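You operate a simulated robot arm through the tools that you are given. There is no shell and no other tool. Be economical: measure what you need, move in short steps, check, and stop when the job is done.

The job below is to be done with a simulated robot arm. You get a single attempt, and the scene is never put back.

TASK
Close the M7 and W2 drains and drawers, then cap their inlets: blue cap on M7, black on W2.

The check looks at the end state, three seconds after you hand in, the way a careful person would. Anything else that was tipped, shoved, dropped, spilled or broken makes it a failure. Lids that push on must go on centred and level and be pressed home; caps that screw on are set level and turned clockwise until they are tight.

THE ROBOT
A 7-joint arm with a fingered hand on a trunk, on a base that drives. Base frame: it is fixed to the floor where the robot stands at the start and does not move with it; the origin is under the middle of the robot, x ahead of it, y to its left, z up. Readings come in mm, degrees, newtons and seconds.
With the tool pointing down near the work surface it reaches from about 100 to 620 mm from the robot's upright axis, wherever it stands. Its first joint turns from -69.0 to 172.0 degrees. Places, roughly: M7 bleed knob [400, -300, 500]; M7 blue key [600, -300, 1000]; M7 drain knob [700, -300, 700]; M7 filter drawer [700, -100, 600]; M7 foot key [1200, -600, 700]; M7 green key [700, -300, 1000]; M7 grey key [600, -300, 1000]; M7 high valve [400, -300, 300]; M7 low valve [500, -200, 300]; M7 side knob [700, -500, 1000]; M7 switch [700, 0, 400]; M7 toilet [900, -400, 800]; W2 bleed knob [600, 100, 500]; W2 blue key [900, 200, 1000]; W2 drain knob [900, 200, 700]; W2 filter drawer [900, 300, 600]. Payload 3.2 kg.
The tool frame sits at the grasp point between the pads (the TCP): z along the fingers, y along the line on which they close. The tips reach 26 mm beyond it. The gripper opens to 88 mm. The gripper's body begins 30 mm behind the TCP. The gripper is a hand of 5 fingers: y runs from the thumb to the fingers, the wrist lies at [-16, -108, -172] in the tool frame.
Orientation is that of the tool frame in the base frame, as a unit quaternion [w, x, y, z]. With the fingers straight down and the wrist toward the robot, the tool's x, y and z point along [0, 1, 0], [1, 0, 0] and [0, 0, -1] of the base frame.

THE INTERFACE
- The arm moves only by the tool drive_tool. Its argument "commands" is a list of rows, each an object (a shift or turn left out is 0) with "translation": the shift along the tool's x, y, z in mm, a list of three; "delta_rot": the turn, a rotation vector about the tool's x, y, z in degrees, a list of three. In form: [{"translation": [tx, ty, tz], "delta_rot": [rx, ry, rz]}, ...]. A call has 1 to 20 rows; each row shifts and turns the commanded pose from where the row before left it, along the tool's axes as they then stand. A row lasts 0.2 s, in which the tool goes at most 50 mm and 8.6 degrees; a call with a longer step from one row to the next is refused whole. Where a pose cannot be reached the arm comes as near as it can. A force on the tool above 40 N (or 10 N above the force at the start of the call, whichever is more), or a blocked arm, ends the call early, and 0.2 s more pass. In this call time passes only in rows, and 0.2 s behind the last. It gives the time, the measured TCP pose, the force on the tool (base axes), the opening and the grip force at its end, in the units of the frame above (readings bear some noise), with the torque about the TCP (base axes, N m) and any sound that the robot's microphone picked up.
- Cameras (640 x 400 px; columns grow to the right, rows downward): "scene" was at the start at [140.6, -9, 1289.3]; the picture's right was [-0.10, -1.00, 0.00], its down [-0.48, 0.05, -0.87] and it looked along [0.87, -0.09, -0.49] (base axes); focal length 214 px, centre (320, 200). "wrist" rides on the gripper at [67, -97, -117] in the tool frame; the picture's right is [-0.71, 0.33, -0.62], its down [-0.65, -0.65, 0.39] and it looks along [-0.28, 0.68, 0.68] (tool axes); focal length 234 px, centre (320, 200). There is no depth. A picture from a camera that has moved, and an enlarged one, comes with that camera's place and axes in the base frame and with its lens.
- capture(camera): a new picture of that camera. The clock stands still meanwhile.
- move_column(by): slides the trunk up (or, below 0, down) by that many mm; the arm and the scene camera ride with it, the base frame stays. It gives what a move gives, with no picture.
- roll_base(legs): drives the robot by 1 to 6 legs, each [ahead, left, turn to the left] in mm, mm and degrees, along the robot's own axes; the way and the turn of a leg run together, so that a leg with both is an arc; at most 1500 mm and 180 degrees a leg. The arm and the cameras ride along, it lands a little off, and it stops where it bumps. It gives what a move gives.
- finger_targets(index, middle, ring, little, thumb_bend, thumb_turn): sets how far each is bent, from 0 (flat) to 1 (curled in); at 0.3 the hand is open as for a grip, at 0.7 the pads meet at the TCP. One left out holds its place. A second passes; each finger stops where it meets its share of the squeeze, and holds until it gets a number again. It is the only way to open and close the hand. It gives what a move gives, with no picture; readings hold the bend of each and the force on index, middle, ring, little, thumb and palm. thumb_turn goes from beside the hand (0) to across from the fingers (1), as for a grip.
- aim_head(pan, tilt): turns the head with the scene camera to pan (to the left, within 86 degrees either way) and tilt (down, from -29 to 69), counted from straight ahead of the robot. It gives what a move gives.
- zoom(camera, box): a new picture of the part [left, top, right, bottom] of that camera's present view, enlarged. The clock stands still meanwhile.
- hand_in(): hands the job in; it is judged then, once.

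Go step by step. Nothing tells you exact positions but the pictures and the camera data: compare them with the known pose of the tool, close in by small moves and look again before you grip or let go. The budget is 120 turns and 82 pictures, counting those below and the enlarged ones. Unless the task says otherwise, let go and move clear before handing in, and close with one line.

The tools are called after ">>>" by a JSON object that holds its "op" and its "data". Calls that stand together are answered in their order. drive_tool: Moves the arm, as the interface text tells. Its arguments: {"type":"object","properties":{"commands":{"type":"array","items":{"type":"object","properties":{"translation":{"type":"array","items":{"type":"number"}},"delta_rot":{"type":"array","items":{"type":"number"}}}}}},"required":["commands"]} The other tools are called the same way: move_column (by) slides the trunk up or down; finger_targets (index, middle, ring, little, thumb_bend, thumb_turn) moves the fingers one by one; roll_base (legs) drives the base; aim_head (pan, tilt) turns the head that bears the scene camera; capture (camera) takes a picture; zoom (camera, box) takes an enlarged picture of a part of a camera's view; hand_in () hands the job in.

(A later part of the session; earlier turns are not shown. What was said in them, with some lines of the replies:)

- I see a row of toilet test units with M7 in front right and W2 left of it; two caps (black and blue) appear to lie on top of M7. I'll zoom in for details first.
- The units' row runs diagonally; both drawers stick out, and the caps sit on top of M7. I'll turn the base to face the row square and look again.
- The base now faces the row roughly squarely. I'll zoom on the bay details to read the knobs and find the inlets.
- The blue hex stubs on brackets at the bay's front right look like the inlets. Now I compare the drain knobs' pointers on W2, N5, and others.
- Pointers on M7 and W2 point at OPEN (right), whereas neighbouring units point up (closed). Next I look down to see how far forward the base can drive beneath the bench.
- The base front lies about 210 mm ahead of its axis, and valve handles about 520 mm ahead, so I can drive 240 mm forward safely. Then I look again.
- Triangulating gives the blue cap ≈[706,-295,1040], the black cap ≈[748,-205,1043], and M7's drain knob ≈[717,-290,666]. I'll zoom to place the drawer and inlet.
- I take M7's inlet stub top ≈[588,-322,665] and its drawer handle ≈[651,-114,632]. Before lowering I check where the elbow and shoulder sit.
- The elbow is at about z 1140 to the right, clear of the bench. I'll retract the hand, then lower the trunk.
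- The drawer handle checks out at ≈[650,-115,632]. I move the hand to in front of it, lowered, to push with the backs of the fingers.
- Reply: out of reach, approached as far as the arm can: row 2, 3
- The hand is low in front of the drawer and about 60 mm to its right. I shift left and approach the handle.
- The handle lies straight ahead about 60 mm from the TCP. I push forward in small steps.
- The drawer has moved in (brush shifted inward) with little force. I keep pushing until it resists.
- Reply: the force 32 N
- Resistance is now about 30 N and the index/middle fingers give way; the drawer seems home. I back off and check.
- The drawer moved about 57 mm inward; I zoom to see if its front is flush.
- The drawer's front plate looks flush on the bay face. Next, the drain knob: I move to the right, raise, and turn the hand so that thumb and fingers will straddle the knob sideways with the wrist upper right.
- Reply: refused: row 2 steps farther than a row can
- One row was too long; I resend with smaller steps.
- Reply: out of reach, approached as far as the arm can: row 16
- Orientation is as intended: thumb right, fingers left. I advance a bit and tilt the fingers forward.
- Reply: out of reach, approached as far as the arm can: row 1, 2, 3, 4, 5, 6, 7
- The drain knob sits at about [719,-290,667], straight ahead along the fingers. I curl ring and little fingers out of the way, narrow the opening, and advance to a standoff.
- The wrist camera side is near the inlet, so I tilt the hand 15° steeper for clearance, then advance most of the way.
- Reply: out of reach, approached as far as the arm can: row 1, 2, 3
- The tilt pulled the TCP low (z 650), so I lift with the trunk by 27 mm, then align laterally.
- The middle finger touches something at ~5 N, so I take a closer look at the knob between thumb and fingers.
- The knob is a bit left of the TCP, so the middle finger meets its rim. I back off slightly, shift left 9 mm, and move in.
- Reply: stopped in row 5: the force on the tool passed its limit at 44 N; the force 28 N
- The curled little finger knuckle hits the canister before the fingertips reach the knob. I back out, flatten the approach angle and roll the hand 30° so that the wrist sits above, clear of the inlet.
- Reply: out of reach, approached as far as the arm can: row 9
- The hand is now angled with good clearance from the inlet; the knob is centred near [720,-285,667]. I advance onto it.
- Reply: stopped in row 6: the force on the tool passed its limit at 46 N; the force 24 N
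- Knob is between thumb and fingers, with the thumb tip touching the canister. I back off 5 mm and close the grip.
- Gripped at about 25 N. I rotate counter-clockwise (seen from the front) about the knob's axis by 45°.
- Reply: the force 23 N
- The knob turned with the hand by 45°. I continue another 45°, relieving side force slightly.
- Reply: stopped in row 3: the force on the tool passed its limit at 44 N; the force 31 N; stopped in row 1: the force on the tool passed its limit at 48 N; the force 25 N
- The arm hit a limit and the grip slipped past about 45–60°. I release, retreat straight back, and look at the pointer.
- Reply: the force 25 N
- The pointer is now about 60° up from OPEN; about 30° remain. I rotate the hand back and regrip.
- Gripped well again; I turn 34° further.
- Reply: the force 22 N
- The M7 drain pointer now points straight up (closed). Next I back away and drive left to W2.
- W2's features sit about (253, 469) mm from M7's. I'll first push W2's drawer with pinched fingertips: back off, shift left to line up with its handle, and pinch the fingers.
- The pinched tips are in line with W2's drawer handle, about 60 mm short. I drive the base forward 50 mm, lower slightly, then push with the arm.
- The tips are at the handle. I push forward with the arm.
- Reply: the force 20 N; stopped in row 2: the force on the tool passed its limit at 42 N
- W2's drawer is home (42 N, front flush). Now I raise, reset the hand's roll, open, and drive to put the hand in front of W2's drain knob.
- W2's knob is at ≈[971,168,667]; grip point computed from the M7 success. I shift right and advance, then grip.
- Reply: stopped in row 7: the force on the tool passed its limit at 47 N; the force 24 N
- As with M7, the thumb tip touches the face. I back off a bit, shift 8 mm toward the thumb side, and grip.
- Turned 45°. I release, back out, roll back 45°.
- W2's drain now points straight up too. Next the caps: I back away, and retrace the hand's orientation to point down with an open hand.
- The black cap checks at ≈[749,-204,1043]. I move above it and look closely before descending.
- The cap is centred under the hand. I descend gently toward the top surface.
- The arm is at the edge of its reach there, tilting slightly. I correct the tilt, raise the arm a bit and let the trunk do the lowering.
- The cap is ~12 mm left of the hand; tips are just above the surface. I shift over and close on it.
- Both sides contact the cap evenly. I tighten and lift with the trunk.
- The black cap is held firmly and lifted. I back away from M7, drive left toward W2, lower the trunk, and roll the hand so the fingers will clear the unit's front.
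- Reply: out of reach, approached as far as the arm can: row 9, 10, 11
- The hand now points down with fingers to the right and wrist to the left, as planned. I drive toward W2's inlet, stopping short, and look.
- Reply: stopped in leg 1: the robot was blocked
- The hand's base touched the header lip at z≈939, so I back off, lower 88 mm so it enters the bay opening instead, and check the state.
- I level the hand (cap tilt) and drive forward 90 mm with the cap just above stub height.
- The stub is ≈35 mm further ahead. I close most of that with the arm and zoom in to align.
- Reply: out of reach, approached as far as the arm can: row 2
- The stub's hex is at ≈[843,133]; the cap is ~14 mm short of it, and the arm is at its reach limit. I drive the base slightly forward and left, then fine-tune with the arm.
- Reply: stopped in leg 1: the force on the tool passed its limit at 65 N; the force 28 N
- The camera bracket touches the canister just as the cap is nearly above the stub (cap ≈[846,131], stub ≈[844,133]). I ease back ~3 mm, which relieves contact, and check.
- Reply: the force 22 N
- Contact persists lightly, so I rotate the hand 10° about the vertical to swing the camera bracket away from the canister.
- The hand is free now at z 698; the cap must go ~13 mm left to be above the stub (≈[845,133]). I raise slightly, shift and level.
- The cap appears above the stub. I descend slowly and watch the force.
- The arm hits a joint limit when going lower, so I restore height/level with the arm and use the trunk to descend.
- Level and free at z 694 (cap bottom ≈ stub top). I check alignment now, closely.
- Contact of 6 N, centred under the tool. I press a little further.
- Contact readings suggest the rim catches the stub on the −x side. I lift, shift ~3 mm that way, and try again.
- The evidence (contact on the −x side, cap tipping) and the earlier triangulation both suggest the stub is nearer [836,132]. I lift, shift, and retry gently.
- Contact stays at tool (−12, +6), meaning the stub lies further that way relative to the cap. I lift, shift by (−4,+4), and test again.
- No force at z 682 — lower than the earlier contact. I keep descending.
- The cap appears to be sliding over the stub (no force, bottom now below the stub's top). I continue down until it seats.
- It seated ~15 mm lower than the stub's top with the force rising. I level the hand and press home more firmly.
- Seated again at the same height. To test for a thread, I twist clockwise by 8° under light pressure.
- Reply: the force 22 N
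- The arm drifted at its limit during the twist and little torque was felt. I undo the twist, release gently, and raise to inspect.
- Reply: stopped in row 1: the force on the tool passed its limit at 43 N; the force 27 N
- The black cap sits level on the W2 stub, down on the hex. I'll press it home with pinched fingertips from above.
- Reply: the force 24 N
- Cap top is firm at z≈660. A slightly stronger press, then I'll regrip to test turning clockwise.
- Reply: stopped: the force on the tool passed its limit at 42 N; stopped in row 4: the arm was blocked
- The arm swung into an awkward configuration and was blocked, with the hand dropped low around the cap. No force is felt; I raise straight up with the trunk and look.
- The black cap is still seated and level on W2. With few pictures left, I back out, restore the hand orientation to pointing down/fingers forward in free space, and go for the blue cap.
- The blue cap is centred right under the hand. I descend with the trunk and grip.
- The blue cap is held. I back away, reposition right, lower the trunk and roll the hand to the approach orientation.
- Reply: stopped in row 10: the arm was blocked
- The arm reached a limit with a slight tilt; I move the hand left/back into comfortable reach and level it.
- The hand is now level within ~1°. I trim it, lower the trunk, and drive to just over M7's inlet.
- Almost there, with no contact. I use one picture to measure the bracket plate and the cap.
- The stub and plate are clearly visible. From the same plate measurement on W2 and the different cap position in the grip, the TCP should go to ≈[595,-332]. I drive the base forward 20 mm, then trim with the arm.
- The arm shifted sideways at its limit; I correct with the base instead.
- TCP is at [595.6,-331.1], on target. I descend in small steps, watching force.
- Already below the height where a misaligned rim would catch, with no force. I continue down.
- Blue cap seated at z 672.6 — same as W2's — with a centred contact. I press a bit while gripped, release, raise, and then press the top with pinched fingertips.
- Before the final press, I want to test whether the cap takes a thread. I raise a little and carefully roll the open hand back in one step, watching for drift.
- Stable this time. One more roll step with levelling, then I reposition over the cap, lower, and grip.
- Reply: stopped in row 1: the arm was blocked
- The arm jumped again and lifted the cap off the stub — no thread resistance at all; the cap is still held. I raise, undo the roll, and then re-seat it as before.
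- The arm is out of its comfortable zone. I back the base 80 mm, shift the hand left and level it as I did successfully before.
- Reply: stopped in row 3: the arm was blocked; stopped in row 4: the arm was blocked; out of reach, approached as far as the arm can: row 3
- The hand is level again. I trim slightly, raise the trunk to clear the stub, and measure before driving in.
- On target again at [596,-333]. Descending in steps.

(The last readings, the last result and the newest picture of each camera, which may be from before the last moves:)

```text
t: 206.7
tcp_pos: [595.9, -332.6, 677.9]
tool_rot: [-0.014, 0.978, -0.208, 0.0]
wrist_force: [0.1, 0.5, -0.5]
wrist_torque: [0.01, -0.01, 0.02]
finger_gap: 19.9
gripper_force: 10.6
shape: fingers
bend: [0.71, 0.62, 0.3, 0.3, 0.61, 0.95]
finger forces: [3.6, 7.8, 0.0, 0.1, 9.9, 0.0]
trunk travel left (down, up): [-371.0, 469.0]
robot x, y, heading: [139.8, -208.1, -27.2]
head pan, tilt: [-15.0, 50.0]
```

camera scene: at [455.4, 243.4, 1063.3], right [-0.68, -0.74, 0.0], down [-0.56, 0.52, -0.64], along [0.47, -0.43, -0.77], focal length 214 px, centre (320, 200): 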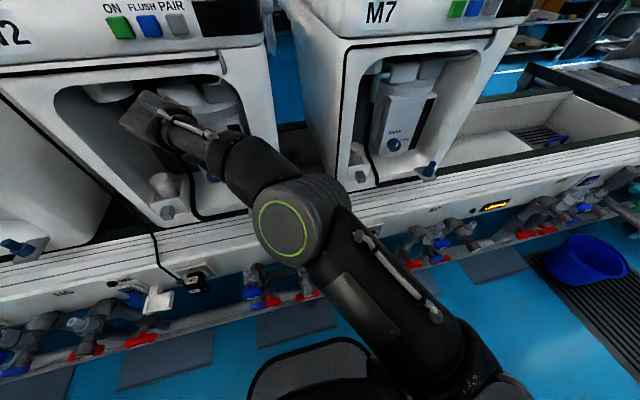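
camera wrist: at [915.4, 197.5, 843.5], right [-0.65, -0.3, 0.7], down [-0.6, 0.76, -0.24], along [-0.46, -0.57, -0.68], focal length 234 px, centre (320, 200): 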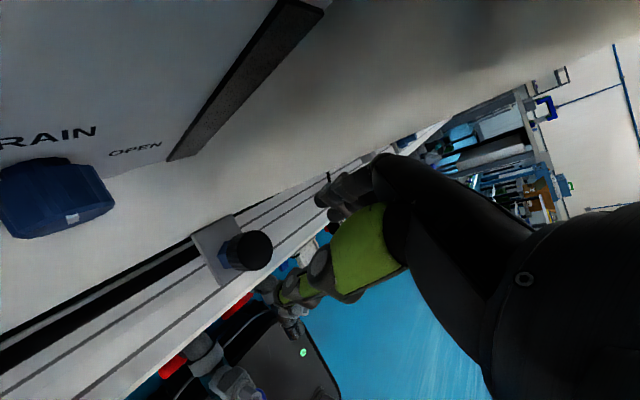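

>>> {"op": "move_column", "data": {"by": -4}}

>>> {"op": "move_column", "data": {"by": -4}}

```text
t: 207.2
tcp_pos: [597.0, -332.5, 674.0]
tool_rot: [-0.013, 0.978, -0.208, 0.0]
wrist_force: [0.3, -0.4, -0.5]
wrist_torque: [0.0, -0.02, 0.0]
finger_gap: 19.9
gripper_force: 10.1
shape: fingers
bend: [0.71, 0.62, 0.3, 0.3, 0.61, 0.95]
finger forces: [3.6, 8.0, 0.1, 0.1, 10.1, 0.1]
trunk travel left (down, up): [-367.0, 473.0]
robot x, y, heading: [136.8, -211.6, -27.4]
head pan, tilt: [-15.0, 50.0]
```

```text
t: 207.8
tcp_pos: [595.9, -333.7, 671.3]
tool_rot: [-0.014, 0.978, -0.209, 0.001]
wrist_force: [1.1, -0.7, 10.2]
wrist_torque: [0.07, -0.06, 0.01]
finger_gap: 19.6
gripper_force: 12.6
shape: fingers
bend: [0.71, 0.62, 0.3, 0.3, 0.61, 0.94]
finger forces: [4.1, 8.7, 0.0, 0.0, 12.5, 0.0]
trunk travel left (down, up): [-363.0, 477.0]
robot x, y, heading: [137.9, -205.2, -27.4]
head pan, tilt: [-15.0, 50.0]
```

Seated again. I release, raise, shift to the cap's centre, pinch, and press the cap home.

>>> {"op": "finger_targets", "data": {"index": 0.4, "middle": 0.4, "thumb_bend": 0.4}}

>>> {"op": "move_column", "data": {"by": 44}}

>>> {"op": "roll_base", "data": {"legs": [[-7, 4, 0]]}}

>>> {"op": "finger_targets", "data": {"index": 0.7, "middle": 0.7, "thumb_bend": 0.7}}

>>> {"op": "move_column", "data": {"by": -24}}

>>> {"op": "move_column", "data": {"by": -6}}

```text
t: 208.8
tcp_pos: [596.8, -333.5, 670.9]
tool_rot: [-0.014, 0.978, -0.209, 0.0]
wrist_force: [-0.5, -0.4, 0.3]
wrist_torque: [0.0, -0.01, 0.01]
finger_gap: 66.7
gripper_force: 0.0
shape: fingers
bend: [0.4, 0.4, 0.3, 0.3, 0.4, 0.97]
finger forces: [0.0, 0.0, 0.1, 0.0, 0.1, 0.0]
trunk travel left (down, up): [-363.0, 477.0]
robot x, y, heading: [137.7, -204.9, -27.4]
head pan, tilt: [-15.0, 50.0]
```

```text
t: 209.7
tcp_pos: [596.6, -333.8, 716.2]
tool_rot: [-0.014, 0.978, -0.209, -0.002]
wrist_force: [-0.2, -0.3, 0.3]
wrist_torque: [-0.01, -0.04, 0.03]
finger_gap: 66.7
gripper_force: 0.1
shape: fingers
bend: [0.4, 0.4, 0.3, 0.3, 0.4, 0.97]
finger forces: [0.0, 0.0, 0.1, 0.0, 0.1, 0.1]
trunk travel left (down, up): [-407.0, 433.0]
robot x, y, heading: [139.2, -210.3, -27.4]
head pan, tilt: [-15.0, 50.0]
```

```text
t: 210.4
tcp_pos: [592.8, -326.1, 715.9]
tool_rot: [-0.013, 0.978, -0.209, 0.0]
wrist_force: [-0.2, -0.1, -0.3]
wrist_torque: [-0.02, -0.03, 0.02]
finger_gap: 66.6
gripper_force: 0.1
shape: fingers
bend: [0.4, 0.4, 0.3, 0.3, 0.4, 0.97]
finger forces: [0.1, 0.1, 0.0, 0.0, 0.1, 0.0]
trunk travel left (down, up): [-407.0, 433.0]
robot x, y, heading: [133.0, -202.2, -27.5]
head pan, tilt: [-15.0, 50.0]
```

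```text
t: 211.4
tcp_pos: [592.0, -325.8, 715.8]
tool_rot: [-0.014, 0.977, -0.211, 0.001]
wrist_force: [0.2, 0.1, 0.2]
wrist_torque: [-0.01, 0.01, 0.01]
finger_gap: 3.5
gripper_force: 0.0
shape: fingers
bend: [0.7, 0.7, 0.3, 0.3, 0.7, 0.97]
finger forces: [0.0, 0.1, 0.0, 0.0, 0.0, 0.0]
trunk travel left (down, up): [-407.0, 433.0]
robot x, y, heading: [135.6, -199.2, -27.3]
head pan, tilt: [-15.0, 50.0]
```

```text
t: 212.1
tcp_pos: [592.2, -326.6, 690.2]
tool_rot: [-0.014, 0.978, -0.209, 0.0]
wrist_force: [-0.5, -1.0, 0.1]
wrist_torque: [-0.06, 0.01, -0.01]
finger_gap: 3.4
gripper_force: 0.1
shape: fingers
bend: [0.7, 0.7, 0.3, 0.3, 0.7, 0.97]
finger forces: [0.0, 0.0, 0.0, 0.0, 0.0, 0.0]
trunk travel left (down, up): [-383.0, 457.0]
robot x, y, heading: [130.3, -198.5, -27.3]
head pan, tilt: [-15.0, 50.0]
```

```text
t: 212.6
tcp_pos: [591.5, -326.4, 684.6]
tool_rot: [-0.012, 0.978, -0.209, 0.001]
wrist_force: [-1.0, -2.1, 5.3]
wrist_torque: [-0.02, 0.06, -0.03]
finger_gap: 3.5
gripper_force: 2.2
shape: fingers
bend: [0.7, 0.7, 0.3, 0.3, 0.7, 0.97]
finger forces: [0.1, 4.7, 0.0, 0.0, 0.2, 0.1]
trunk travel left (down, up): [-377.0, 463.0]
robot x, y, heading: [138.7, -198.4, -27.4]
head pan, tilt: [-15.0, 50.0]
```

Contact with the cap top at the same height as on W2. I press more firmly, then lift and use the last picture to verify.

>>> {"op": "move_column", "data": {"by": -5}}

>>> {"op": "move_column", "data": {"by": 45}}

>>> {"op": "roll_base", "data": {"legs": [[-60, 0, 0]]}}

>>> {"op": "capture", "data": {"camera": "wrist"}}

```text
t: 213.2
tcp_pos: [590.5, -327.6, 684.8]
tool_rot: [-0.014, 0.977, -0.211, 0.005]
wrist_force: [1.1, -3.2, 31.3]
wrist_torque: [0.17, 0.02, 0.04]
finger_gap: 3.6
gripper_force: 16.2
shape: fingers
bend: [0.7, 0.71, 0.3, 0.3, 0.7, 0.96]
finger forces: [0.1, 15.5, 0.0, 0.0, 15.7, 0.1]
trunk travel left (down, up): [-372.0, 468.0]
robot x, y, heading: [132.2, -201.4, -27.2]
head pan, tilt: [-15.0, 50.0]
```

```text
t: 214.1
tcp_pos: [591.5, -326.5, 724.2]
tool_rot: [-0.014, 0.978, -0.21, -0.001]
wrist_force: [0.0, 0.0, -0.5]
wrist_torque: [0.0, -0.06, -0.03]
finger_gap: 3.1
gripper_force: 0.0
shape: fingers
bend: [0.7, 0.7, 0.3, 0.3, 0.7, 0.97]
finger forces: [0.0, 0.0, 0.0, 0.0, 0.0, 0.0]
trunk travel left (down, up): [-417.0, 423.0]
robot x, y, heading: [133.9, -200.8, -27.2]
head pan, tilt: [-15.0, 50.0]
```

```text
t: 215.0
tcp_pos: [539.5, -299.4, 724.8]
tool_rot: [-0.014, 0.977, -0.21, 0.001]
wrist_force: [-0.5, -0.1, 0.5]
wrist_torque: [-0.01, -0.03, 0.03]
finger_gap: 2.8
gripper_force: 0.0
shape: fingers
bend: [0.7, 0.7, 0.3, 0.3, 0.7, 0.97]
finger forces: [0.0, 0.0, 0.1, 0.1, 0.1, 0.0]
trunk travel left (down, up): [-417.0, 423.0]
robot x, y, heading: [79.2, -172.3, -27.7]
head pan, tilt: [-15.0, 50.0]
```

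```text
0 pictures are left
camera wrist: at [640.0, -240.0, 845.7], right [-0.79, -0.03, 0.62], down [-0.32, 0.87, -0.37], along [-0.53, -0.49, -0.69], focal length 234 px, centre (320, 200)
```

wrist: 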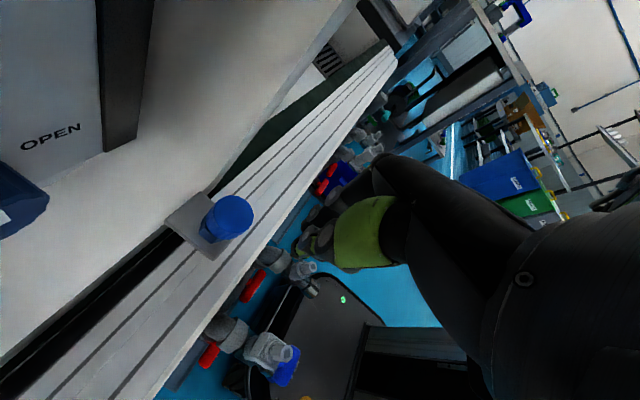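

The blue cap sits level and centred on M7's inlet. I back the robot clear and then hand in.

>>> {"op": "roll_base", "data": {"legs": [[-150, 0, 0]]}}

>>> {"op": "hand_in", "data": {}}

```text
t: 216.4
tcp_pos: [406.2, -231.3, 726.1]
tool_rot: [-0.014, 0.977, -0.211, 0.0]
wrist_force: [0.2, -1.3, 0.3]
wrist_torque: [-0.03, 0.03, -0.02]
finger_gap: 3.0
gripper_force: 0.0
shape: fingers
bend: [0.7, 0.7, 0.3, 0.3, 0.7, 0.97]
finger forces: [0.1, 0.0, 0.1, 0.1, 0.0, 0.0]
trunk travel left (down, up): [-417.0, 423.0]
robot x, y, heading: [-49.3, -108.3, -27.5]
head pan, tilt: [-15.0, 50.0]
```

```text
The job is handed in.
```

I handed the job in: both drains are turned to closed (pointer straight up), both drawers are pushed in, and the blue cap is on M7 and the black on W2. I never confirmed whether the caps push on or screw on; I pressed both home from above but did not screw them tight. While I worked at W2, the hand bumped the unit's header and then the filter canister (up to 65 N); I saw nothing displaced.
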